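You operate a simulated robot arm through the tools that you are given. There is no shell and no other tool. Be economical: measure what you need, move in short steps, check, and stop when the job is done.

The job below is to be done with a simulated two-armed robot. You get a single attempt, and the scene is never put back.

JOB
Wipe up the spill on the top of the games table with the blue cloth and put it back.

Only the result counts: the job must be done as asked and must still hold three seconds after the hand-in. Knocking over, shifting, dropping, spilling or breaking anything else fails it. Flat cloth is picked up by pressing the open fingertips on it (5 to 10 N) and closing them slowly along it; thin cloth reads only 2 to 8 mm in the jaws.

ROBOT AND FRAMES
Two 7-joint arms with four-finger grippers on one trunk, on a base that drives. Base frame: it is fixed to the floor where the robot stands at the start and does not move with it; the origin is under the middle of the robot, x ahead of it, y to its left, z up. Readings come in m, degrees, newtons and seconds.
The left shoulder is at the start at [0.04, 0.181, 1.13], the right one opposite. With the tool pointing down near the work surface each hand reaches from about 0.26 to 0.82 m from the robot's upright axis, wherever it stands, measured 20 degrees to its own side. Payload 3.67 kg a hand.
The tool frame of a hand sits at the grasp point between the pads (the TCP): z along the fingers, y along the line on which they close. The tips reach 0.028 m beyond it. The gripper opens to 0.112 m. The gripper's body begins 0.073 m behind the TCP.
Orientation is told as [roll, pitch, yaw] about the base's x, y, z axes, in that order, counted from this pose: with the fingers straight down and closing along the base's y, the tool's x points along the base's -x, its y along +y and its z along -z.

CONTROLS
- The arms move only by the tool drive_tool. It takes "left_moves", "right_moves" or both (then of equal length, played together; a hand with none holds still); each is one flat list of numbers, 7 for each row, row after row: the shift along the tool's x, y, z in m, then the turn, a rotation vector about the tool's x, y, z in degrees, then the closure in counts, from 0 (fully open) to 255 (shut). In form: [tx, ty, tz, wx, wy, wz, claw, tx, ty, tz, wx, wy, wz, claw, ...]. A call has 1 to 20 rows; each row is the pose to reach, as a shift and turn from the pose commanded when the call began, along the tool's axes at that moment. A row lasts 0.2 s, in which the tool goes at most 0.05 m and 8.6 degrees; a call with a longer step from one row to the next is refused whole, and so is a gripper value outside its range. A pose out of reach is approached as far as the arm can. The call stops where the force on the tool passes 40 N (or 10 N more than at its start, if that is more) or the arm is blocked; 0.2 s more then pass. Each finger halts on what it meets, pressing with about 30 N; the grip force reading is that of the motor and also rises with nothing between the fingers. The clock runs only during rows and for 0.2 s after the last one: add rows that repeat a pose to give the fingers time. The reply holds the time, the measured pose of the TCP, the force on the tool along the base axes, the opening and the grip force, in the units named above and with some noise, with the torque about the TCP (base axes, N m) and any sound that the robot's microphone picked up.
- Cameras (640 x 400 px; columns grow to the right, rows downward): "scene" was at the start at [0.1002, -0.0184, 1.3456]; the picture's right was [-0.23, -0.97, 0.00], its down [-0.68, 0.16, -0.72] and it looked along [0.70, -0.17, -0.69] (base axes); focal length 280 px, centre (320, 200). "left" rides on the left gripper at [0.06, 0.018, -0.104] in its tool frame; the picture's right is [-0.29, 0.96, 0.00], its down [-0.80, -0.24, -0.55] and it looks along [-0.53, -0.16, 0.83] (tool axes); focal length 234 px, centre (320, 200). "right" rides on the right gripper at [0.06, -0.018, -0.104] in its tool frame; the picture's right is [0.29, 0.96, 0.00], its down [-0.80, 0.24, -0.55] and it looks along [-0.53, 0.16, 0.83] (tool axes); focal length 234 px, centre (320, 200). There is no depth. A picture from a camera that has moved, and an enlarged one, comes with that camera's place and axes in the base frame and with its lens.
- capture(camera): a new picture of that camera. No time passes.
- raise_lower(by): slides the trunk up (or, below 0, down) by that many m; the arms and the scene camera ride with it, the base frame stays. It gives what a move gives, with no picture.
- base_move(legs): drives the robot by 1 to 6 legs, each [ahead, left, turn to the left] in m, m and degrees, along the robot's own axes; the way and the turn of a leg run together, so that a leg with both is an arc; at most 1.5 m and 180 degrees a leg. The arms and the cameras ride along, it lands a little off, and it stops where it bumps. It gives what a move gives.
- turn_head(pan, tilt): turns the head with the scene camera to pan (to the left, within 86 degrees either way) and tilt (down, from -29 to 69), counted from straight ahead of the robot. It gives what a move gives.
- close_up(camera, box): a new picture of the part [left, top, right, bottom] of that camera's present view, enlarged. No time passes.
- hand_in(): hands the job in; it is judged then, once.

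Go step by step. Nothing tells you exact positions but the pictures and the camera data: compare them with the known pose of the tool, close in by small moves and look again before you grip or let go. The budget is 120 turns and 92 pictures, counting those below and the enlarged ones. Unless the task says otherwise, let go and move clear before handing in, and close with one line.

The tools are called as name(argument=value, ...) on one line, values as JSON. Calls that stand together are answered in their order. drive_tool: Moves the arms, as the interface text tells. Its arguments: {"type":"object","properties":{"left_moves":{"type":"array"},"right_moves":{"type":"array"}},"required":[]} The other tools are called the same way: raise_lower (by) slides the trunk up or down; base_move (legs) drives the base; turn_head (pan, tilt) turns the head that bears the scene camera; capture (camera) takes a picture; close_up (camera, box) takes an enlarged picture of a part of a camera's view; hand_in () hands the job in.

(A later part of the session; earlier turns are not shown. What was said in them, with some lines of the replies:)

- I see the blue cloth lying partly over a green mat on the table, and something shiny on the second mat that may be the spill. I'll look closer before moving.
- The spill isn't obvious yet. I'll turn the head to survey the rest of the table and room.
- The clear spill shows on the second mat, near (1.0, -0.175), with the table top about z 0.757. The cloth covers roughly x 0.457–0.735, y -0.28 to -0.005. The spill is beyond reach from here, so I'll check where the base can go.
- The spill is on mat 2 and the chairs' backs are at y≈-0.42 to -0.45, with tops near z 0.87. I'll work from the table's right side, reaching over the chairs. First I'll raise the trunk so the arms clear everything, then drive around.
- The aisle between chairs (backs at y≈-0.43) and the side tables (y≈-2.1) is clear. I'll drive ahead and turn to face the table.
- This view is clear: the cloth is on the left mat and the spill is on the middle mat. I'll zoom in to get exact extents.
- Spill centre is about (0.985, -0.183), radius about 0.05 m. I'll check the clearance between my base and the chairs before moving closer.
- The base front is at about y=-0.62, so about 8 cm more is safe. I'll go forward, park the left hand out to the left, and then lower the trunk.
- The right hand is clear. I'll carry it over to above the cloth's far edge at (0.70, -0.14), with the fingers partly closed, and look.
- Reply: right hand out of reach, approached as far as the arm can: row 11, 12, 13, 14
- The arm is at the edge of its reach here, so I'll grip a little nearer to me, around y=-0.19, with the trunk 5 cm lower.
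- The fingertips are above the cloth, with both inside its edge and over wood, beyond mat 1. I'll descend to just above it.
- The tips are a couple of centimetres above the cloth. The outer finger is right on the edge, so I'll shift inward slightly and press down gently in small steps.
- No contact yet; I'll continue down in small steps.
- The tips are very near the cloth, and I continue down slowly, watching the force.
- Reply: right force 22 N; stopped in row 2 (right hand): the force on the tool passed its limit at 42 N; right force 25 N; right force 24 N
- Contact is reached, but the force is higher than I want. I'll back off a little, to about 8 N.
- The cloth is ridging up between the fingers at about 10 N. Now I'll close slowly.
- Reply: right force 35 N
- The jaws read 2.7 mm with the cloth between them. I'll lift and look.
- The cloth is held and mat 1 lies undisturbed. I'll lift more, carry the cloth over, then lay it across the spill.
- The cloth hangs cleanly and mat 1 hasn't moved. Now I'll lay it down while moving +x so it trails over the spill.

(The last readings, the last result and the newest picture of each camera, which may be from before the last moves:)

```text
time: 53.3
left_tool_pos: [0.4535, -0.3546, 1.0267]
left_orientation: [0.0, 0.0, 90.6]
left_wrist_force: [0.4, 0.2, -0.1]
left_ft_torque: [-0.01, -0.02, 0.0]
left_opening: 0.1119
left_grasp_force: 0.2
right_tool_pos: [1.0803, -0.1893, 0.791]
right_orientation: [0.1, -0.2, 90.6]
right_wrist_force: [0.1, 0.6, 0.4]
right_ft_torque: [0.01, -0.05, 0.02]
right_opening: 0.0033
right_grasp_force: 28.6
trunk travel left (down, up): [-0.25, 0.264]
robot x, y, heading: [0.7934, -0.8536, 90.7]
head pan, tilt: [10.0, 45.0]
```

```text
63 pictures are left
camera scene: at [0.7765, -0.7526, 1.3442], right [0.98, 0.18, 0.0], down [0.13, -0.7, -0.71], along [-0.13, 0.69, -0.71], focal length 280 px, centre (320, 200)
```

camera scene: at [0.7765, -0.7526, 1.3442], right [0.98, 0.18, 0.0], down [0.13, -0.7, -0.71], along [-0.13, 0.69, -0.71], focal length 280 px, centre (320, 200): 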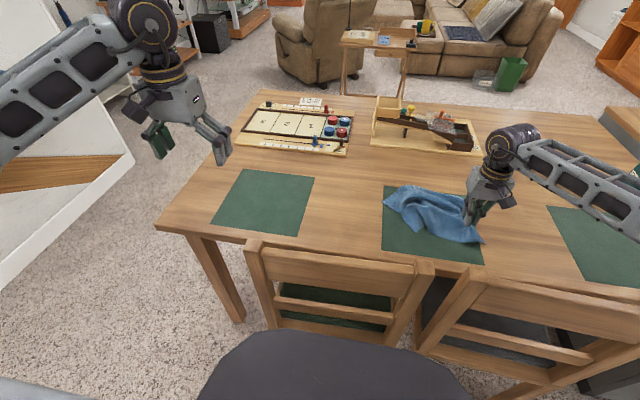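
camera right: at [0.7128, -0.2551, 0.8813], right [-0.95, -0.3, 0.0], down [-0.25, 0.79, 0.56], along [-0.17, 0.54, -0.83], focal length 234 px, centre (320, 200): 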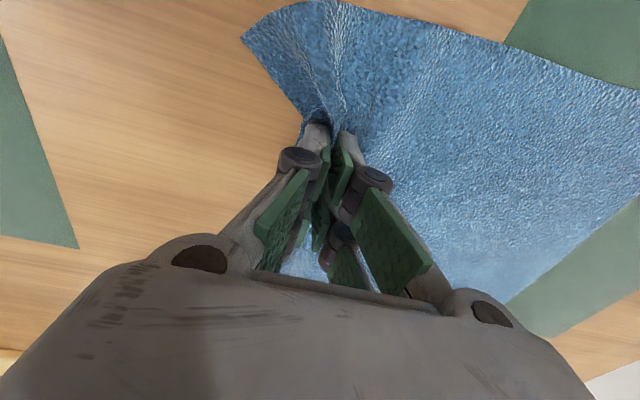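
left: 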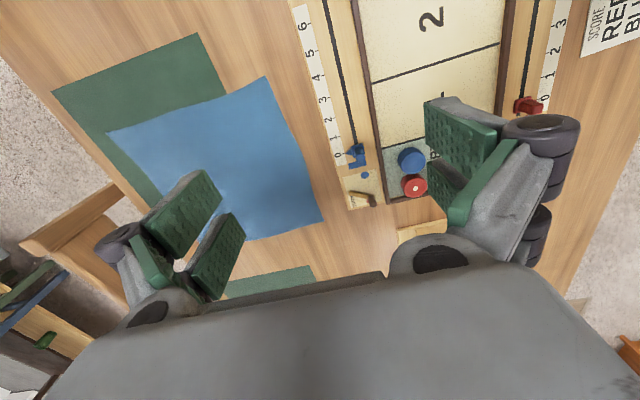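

The cloth lies over the spill. I'll wipe in a light raster over x 0.91–1.07, y -0.23 to -0.15.

drive_tool(right_moves=[0, 0, 0.008, 0, 0, 0, 255, 0, 0.035, 0.008, 0, 0, 0, 255, 0, 0.07, 0.008, 0, 0, 0, 255, 0, 0.105, 0.008, 0, 0, 0, 255, 0, 0.14, 0.008, 0, 0, 0, 255, 0, 0.17, 0.008, 0, 0, 0, 255, -0.035, 0.17, 0.008, 0, 0, 0, 255, -0.035, 0.135, 0.008, 0, 0, 0, 255, -0.035, 0.1, 0.008, 0, 0, 0, 255, -0.035, 0.065, 0.008, 0, 0, 0, 255, -0.035, 0.03, 0.008, 0, 0, 0, 255, 0, 0.03, 0.008, 0, 0, 0, 255, 0.035, 0.03, 0.008, 0, 0, 0, 255, 0.035, 0.065, 0.008, 0, 0, 0, 255, 0.035, 0.1, 0.008, 0, 0, 0, 255, 0.035, 0.135, 0.008, 0, 0, 0, 255, 0.035, 0.17, 0.008, 0, 0, 0, 255, 0.035, 0.17, 0.008, 0, 0, 0, 255])

capture(camera="scene")

```text
time: 57.1
left_tool_pos: [0.4538, -0.3541, 1.0264]
left_orientation: [0.0, 0.1, 90.7]
left_wrist_force: [0.6, 0.1, -0.7]
left_ft_torque: [0.01, 0.0, 0.0]
left_opening: 0.1121
left_grasp_force: 0.0
right_tool_pos: [0.9125, -0.2266, 0.7858]
right_orientation: [0.2, -0.2, 90.6]
right_wrist_force: [0.8, 0.6, -4.0]
right_ft_torque: [-0.05, 0.01, 0.01]
right_opening: 0.0032
right_grasp_force: 26.6
trunk travel left (down, up): [-0.25, 0.264]
robot x, y, heading: [0.7891, -0.8506, 90.6]
head pan, tilt: [10.0, 45.0]
```

```text
62 pictures are left
camera scene: at [0.7774, -0.7529, 1.3442], right [0.98, 0.18, 0.0], down [0.13, -0.7, -0.71], along [-0.13, 0.7, -0.71], focal length 280 px, centre (320, 200)
```

scene: 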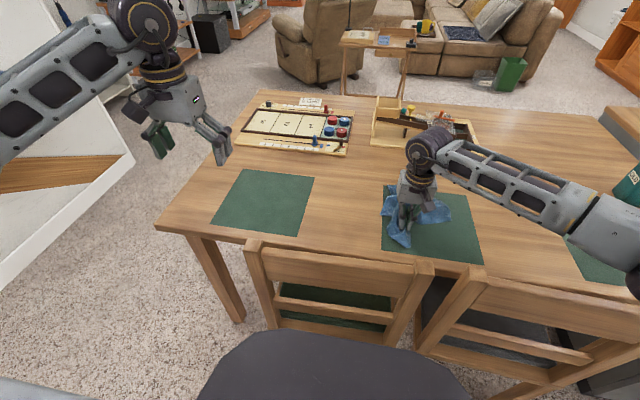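

The mat stayed put. I'll lift the cloth and move it aside to check the spill.

drive_tool(right_moves=[0, 0, -0.04, 0, 0, 0, 255, 0, 0, -0.08, 0, 0, 0, 255, 0, 0, -0.12, 0, 0, 0, 255, 0, 0, -0.16, 0, 0, 0, 255, 0, 0, -0.2, 0, 0, 0, 255, -0.02, 0.035, -0.2, 0, 0, 0, 255, -0.035, 0.07, -0.2, 0, 0, 0, 255, -0.035, 0.105, -0.2, 0, 0, 0, 255, -0.035, 0.14, -0.2, 0, 0, 0, 255, -0.035, 0.17, -0.2, 0, 0, 0, 255, -0.035, 0.17, -0.2, 0, 0, 0, 255])

capture(camera="scene")

close_up(camera="scene", box=[360, 170, 500, 258])

```text
time: 59.5
left_tool_pos: [0.4532, -0.3545, 1.0264]
left_orientation: [-0.1, -0.1, 90.5]
left_wrist_force: [0.3, -0.5, 0.3]
left_ft_torque: [-0.01, 0.03, 0.0]
left_opening: 0.1117
left_grasp_force: 0.1
right_tool_pos: [0.741, -0.1924, 0.9842]
right_orientation: [0.0, -0.2, 90.5]
right_wrist_force: [1.6, -1.5, 2.3]
right_ft_torque: [-0.12, -0.14, 0.01]
right_opening: 0.0016
right_grasp_force: 26.6
trunk travel left (down, up): [-0.25, 0.264]
robot x, y, heading: [0.7932, -0.8576, 90.9]
head pan, tilt: [10.0, 45.0]
```

```text
61 pictures are left
camera scene: at [0.7772, -0.7522, 1.3441], right [0.98, 0.18, 0.0], down [0.13, -0.7, -0.71], along [-0.13, 0.69, -0.71], focal length 280 px, centre (320, 200)
```

scene: 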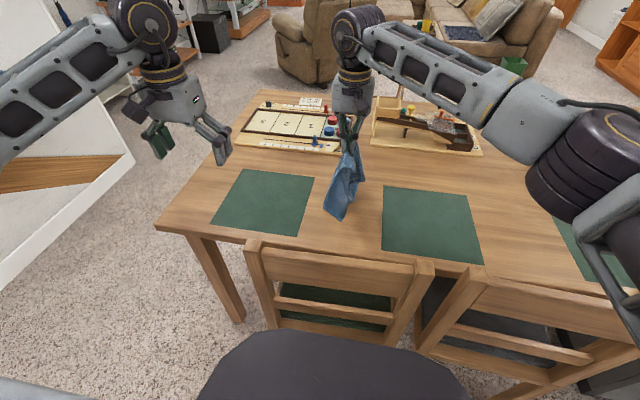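

```text
4.55 times, centred on (430, 214) of scene
camera zoom: at [0.7772, -0.7522, 1.3441], right [0.98, 0.18, 0.0], down [0.13, -0.7, -0.71], along [-0.13, 0.69, -0.71], focal length 1272 px, centre (-180, 136)
```

zoom: 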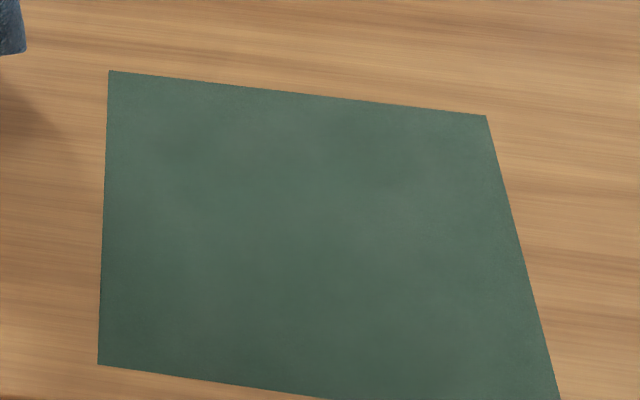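

The spill is gone and both mats are in place. Next I'll put the cloth back. I'll shift the base 0.2 m left so the right hand can reach the original spot, lifting the cloth a bit first.

drive_tool(right_moves=[0, 0, -0.03, 0, 0, 0, 255, 0, 0, -0.06, 0, 0, 0, 255, 0, 0, -0.06, 0, 0, 0, 255])

base_move(legs=[[0, 0.2, 0]])

capture(camera="scene")

```text
time: 60.3
left_tool_pos: [0.4532, -0.3542, 1.0269]
left_orientation: [-0.1, -0.1, 90.6]
left_wrist_force: [-0.4, -0.1, 0.0]
left_ft_torque: [-0.01, -0.01, 0.0]
left_opening: 0.1121
left_grasp_force: 0.1
right_tool_pos: [0.7384, -0.1913, 1.0449]
right_orientation: [0.0, -0.2, 90.6]
right_wrist_force: [0.8, -0.2, 0.5]
right_ft_torque: [-0.05, -0.01, -0.02]
right_opening: 0.0028
right_grasp_force: 33.5
trunk travel left (down, up): [-0.25, 0.264]
robot x, y, heading: [0.7939, -0.8531, 90.7]
head pan, tilt: [10.0, 45.0]
```

```text
time: 62.0
left_tool_pos: [0.2545, -0.3558, 1.0259]
left_orientation: [-0.1, -0.1, 90.8]
left_wrist_force: [-0.8, 0.7, 1.4]
left_ft_torque: [-0.01, -0.05, -0.02]
left_opening: 0.1121
left_grasp_force: 0.0
right_tool_pos: [0.5409, -0.1939, 1.0459]
right_orientation: [0.1, -0.2, 90.6]
right_wrist_force: [0.7, -0.7, 0.1]
right_ft_torque: [0.04, 0.03, 0.01]
right_opening: 0.0029
right_grasp_force: 33.6
trunk travel left (down, up): [-0.25, 0.264]
robot x, y, heading: [0.5931, -0.8558, 90.5]
head pan, tilt: [10.0, 45.0]
```

```text
59 pictures are left
camera scene: at [0.5779, -0.7547, 1.3442], right [0.98, 0.18, 0.0], down [0.13, -0.7, -0.71], along [-0.13, 0.69, -0.71], focal length 280 px, centre (320, 200)
```

scene: 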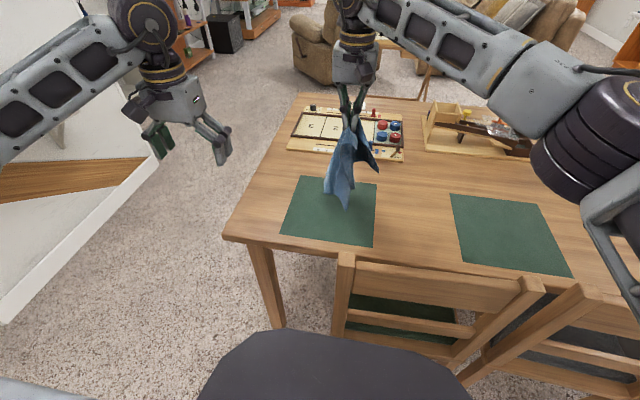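

The cloth hangs above its place. I'll move to x≈0.45, touch the free end down, and sweep +x while lowering so it lays out to the grip point near (0.70, -0.19).

drive_tool(right_moves=[0, 0.03, 0, 0, 0, 0, 255, 0, 0.06, 0, 0, 0, 0, 255, 0, 0.09, 0, 0, 0, 0, 255, 0, 0.09, 0.03, 0, 0, 0, 255, 0, 0.09, 0.06, 0, 0, 0, 255, 0, 0.09, 0.08, 0, 0, 0, 255, 0, 0.09, 0.08, 0, 0, 0, 255, 0, 0.06, 0.105, 0, 0, 0, 255, 0, 0.03, 0.13, 0, 0, 0, 255, 0, 0, 0.155, 0, 0, 0, 255, 0, -0.03, 0.18, 0, 0, 0, 255, 0, -0.06, 0.205, 0, 0, 0, 255, 0, -0.09, 0.23, 0, 0, 0, 255, 0, -0.12, 0.25, 0, 0, 0, 255, 0, -0.14, 0.253, 0, 0, 0, 255, 0, -0.158, 0.255, 0, 0, 0, 255, 0, -0.158, 0.255, 0, 0, 0, 255])

capture(camera="scene")

capture(camera="right")

```text
time: 65.6
left_tool_pos: [0.2555, -0.3566, 1.0257]
left_orientation: [-0.1, 0.1, 90.6]
left_wrist_force: [0.0, -0.3, 1.1]
left_ft_torque: [0.0, -0.01, 0.01]
left_opening: 0.1121
left_grasp_force: 0.0
right_tool_pos: [0.6983, -0.1909, 0.7912]
right_orientation: [0.0, -0.1, 90.8]
right_wrist_force: [1.7, 0.3, 0.1]
right_ft_torque: [-0.03, 0.02, 0.03]
right_opening: 0.0029
right_grasp_force: 34.3
trunk travel left (down, up): [-0.25, 0.264]
robot x, y, heading: [0.5936, -0.8539, 90.6]
head pan, tilt: [10.0, 45.0]
```

```text
58 pictures are left
camera scene: at [0.5782, -0.7547, 1.3442], right [0.98, 0.18, 0.0], down [0.13, -0.7, -0.71], along [-0.13, 0.69, -0.71], focal length 280 px, centre (320, 200)
```

scene: 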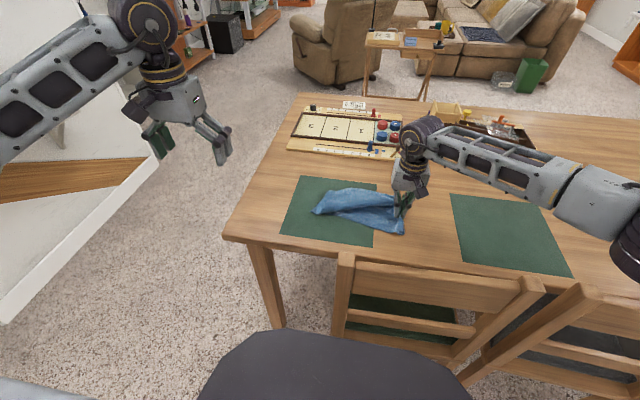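

```text
57 pictures are left
camera right: at [0.7154, -0.2523, 0.8948], right [-0.95, -0.3, 0.0], down [-0.25, 0.79, 0.56], along [-0.17, 0.53, -0.83], focal length 234 px, centre (320, 200)
```

right: 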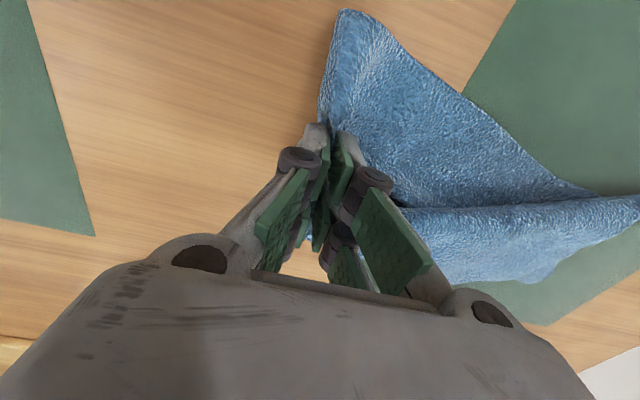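

The cloth is back in its area, though folded lengthwise. I'll release it, then rise and see how it lies.

drive_tool(right_moves=[0, 0, 0.006, 0, 0, 0, 255, 0, 0, 0.006, 0, 0, 0, 235, 0, 0, 0.006, 0, 0, 0, 205, 0, 0, 0.006, 0, 0, 0, 175, 0, 0, 0.006, 0, 0, 0, 150, 0, 0, -0.01, 0, 0, 0, 150, 0, 0, -0.04, 0, 0, 0, 150, 0, 0, -0.08, 0, 0, 0, 150, 0, 0, -0.11, 0, 0, 0, 150, 0, 0, -0.14, 0, 0, 0, 150, 0, 0, -0.14, 0, 0, 0, 150])

capture(camera="scene")

capture(camera="right")

```text
time: 68.0
left_tool_pos: [0.2554, -0.3568, 1.0261]
left_orientation: [-0.1, 0.0, 90.7]
left_wrist_force: [0.2, -0.6, 0.7]
left_ft_torque: [0.01, 0.02, -0.04]
left_opening: 0.1121
left_grasp_force: 0.0
right_tool_pos: [0.6994, -0.1914, 0.9309]
right_orientation: [0.1, -0.2, 90.7]
right_wrist_force: [-0.5, -1.0, 0.1]
right_ft_torque: [0.02, 0.0, -0.01]
right_opening: 0.0463
right_grasp_force: 0.1
trunk travel left (down, up): [-0.25, 0.264]
robot x, y, heading: [0.5955, -0.854, 90.7]
head pan, tilt: [10.0, 45.0]
```

```text
56 pictures are left
camera scene: at [0.5787, -0.7542, 1.3441], right [0.98, 0.18, 0.0], down [0.13, -0.7, -0.71], along [-0.13, 0.69, -0.71], focal length 280 px, centre (320, 200)
```

scene: 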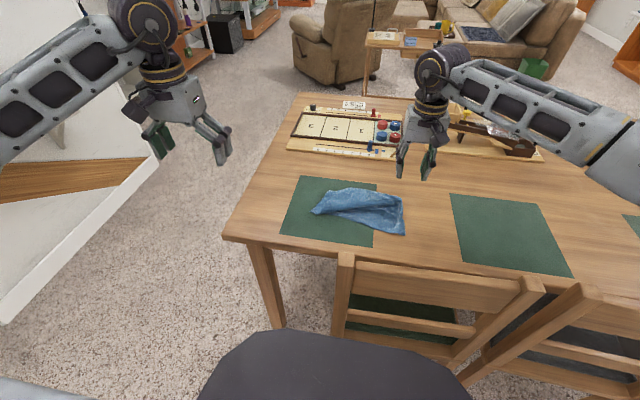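

```text
55 pictures are left
camera right: at [0.7162, -0.2523, 1.0358], right [-0.95, -0.3, 0.0], down [-0.25, 0.79, 0.56], along [-0.17, 0.53, -0.83], focal length 234 px, centre (320, 200)
```

right: 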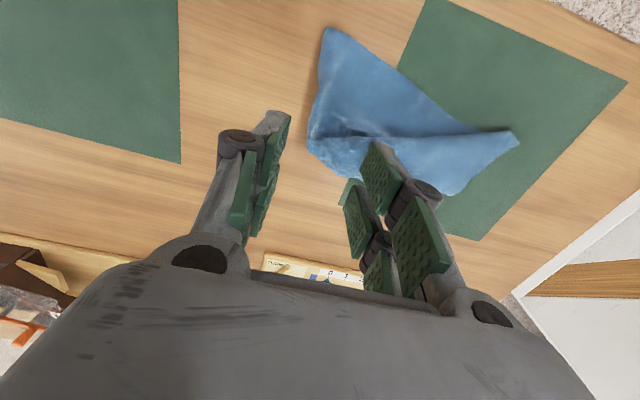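

The cloth has been released within its original footprint. I'll inspect how it's folded to decide whether to spread it.

close_up(camera="scene", box=[270, 160, 430, 260])

close_up(camera="right", box=[280, 0, 560, 220])

```text
4.00 times, centred on (350, 210) of scene
camera zoom: at [0.5787, -0.7542, 1.3441], right [0.98, 0.18, 0.0], down [0.13, -0.7, -0.71], along [-0.13, 0.69, -0.71], focal length 1119 px, centre (200, 160)
```

zoom: 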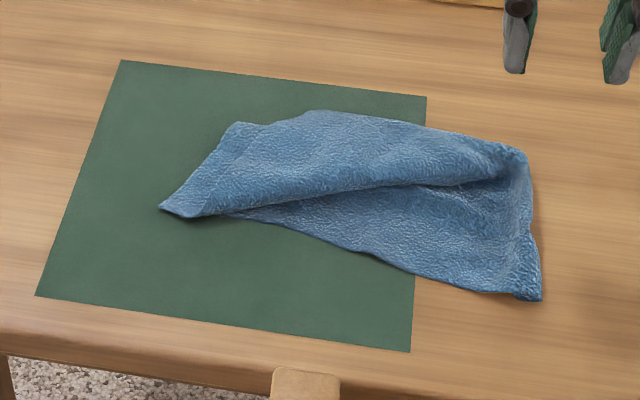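

```text
1.82 times, centred on (420, 110) of right
camera zoom: at [0.7162, -0.2523, 1.0358], right [-0.95, -0.3, 0.0], down [-0.25, 0.79, 0.56], along [-0.17, 0.53, -0.83], focal length 426 px, centre (138, 364)
```

zoom: 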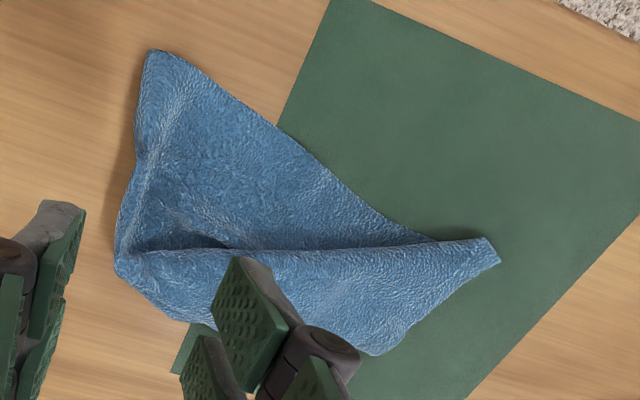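

The cloth lies in its original footprint (centroid within about 4 cm) and has been let go. I'll raise the right hand clear over mat 2 for a last check of the spill.

drive_tool(right_moves=[0, 0, -0.04, 0, 0, 0, 100, 0.02, -0.04, -0.08, 0, 0, 0, 100, 0.04, -0.08, -0.1, 0, 0, 0, 100, 0.06, -0.12, -0.1, 0, 0, 0, 100, 0.08, -0.16, -0.1, 0, 0, 0, 100, 0.1, -0.2, -0.1, 0, 0, 0, 100, 0.1, -0.2, -0.1, 0, 0, 0, 100])

capture(camera="right")

turn_head(pan=-25, tilt=45)

capture(camera="scene")

```text
refused: row 2 steps farther than a row can; nothing moved
```

```text
52 pictures are left
camera right: at [0.7162, -0.2523, 1.0358], right [-0.95, -0.3, 0.0], down [-0.25, 0.79, 0.56], along [-0.17, 0.53, -0.83], focal length 234 px, centre (320, 200)
```

right: 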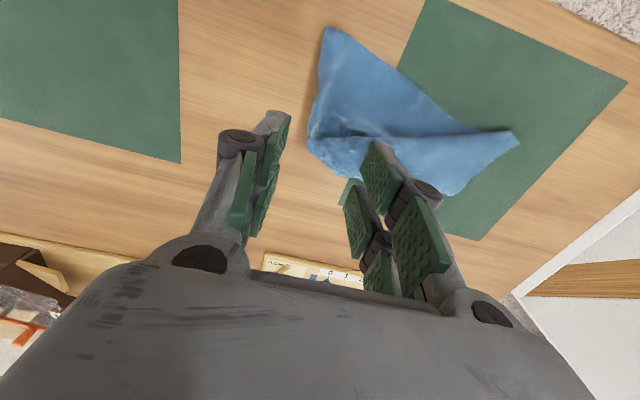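

```text
time: 69.0
left_tool_pos: [0.255, -0.3563, 1.0269]
left_orientation: [0.0, 0.0, 90.7]
left_wrist_force: [0.4, 0.1, 0.1]
left_ft_torque: [0.02, -0.01, 0.0]
left_opening: 0.1122
left_grasp_force: 0.2
right_tool_pos: [0.699, -0.1919, 0.9299]
right_orientation: [0.1, -0.2, 90.5]
right_wrist_force: [0.3, -0.1, -0.2]
right_ft_torque: [0.02, 0.04, 0.04]
right_opening: 0.0463
right_grasp_force: 0.1
trunk travel left (down, up): [-0.25, 0.264]
robot x, y, heading: [0.5911, -0.8562, 90.5]
head pan, tilt: [-25.0, 45.0]
```

```text
51 pictures are left
camera scene: at [0.6271, -0.7603, 1.3442], right [0.91, -0.41, 0.0], down [-0.29, -0.64, -0.71], along [0.29, 0.64, -0.71], focal length 280 px, centre (320, 200)
```

scene: 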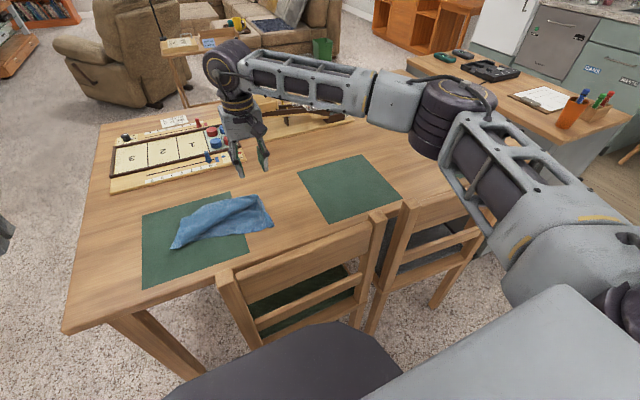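

Mat 2 is dry from every angle, nothing else has moved, and the cloth is released in its old place with the hands clear. I'm handing in.

hand_in()

```text
The job is handed in.
```

I wiped up the spill with the blue cloth and laid the cloth back in its original place; it is partly folded rather than flat, and nothing else looks moved.
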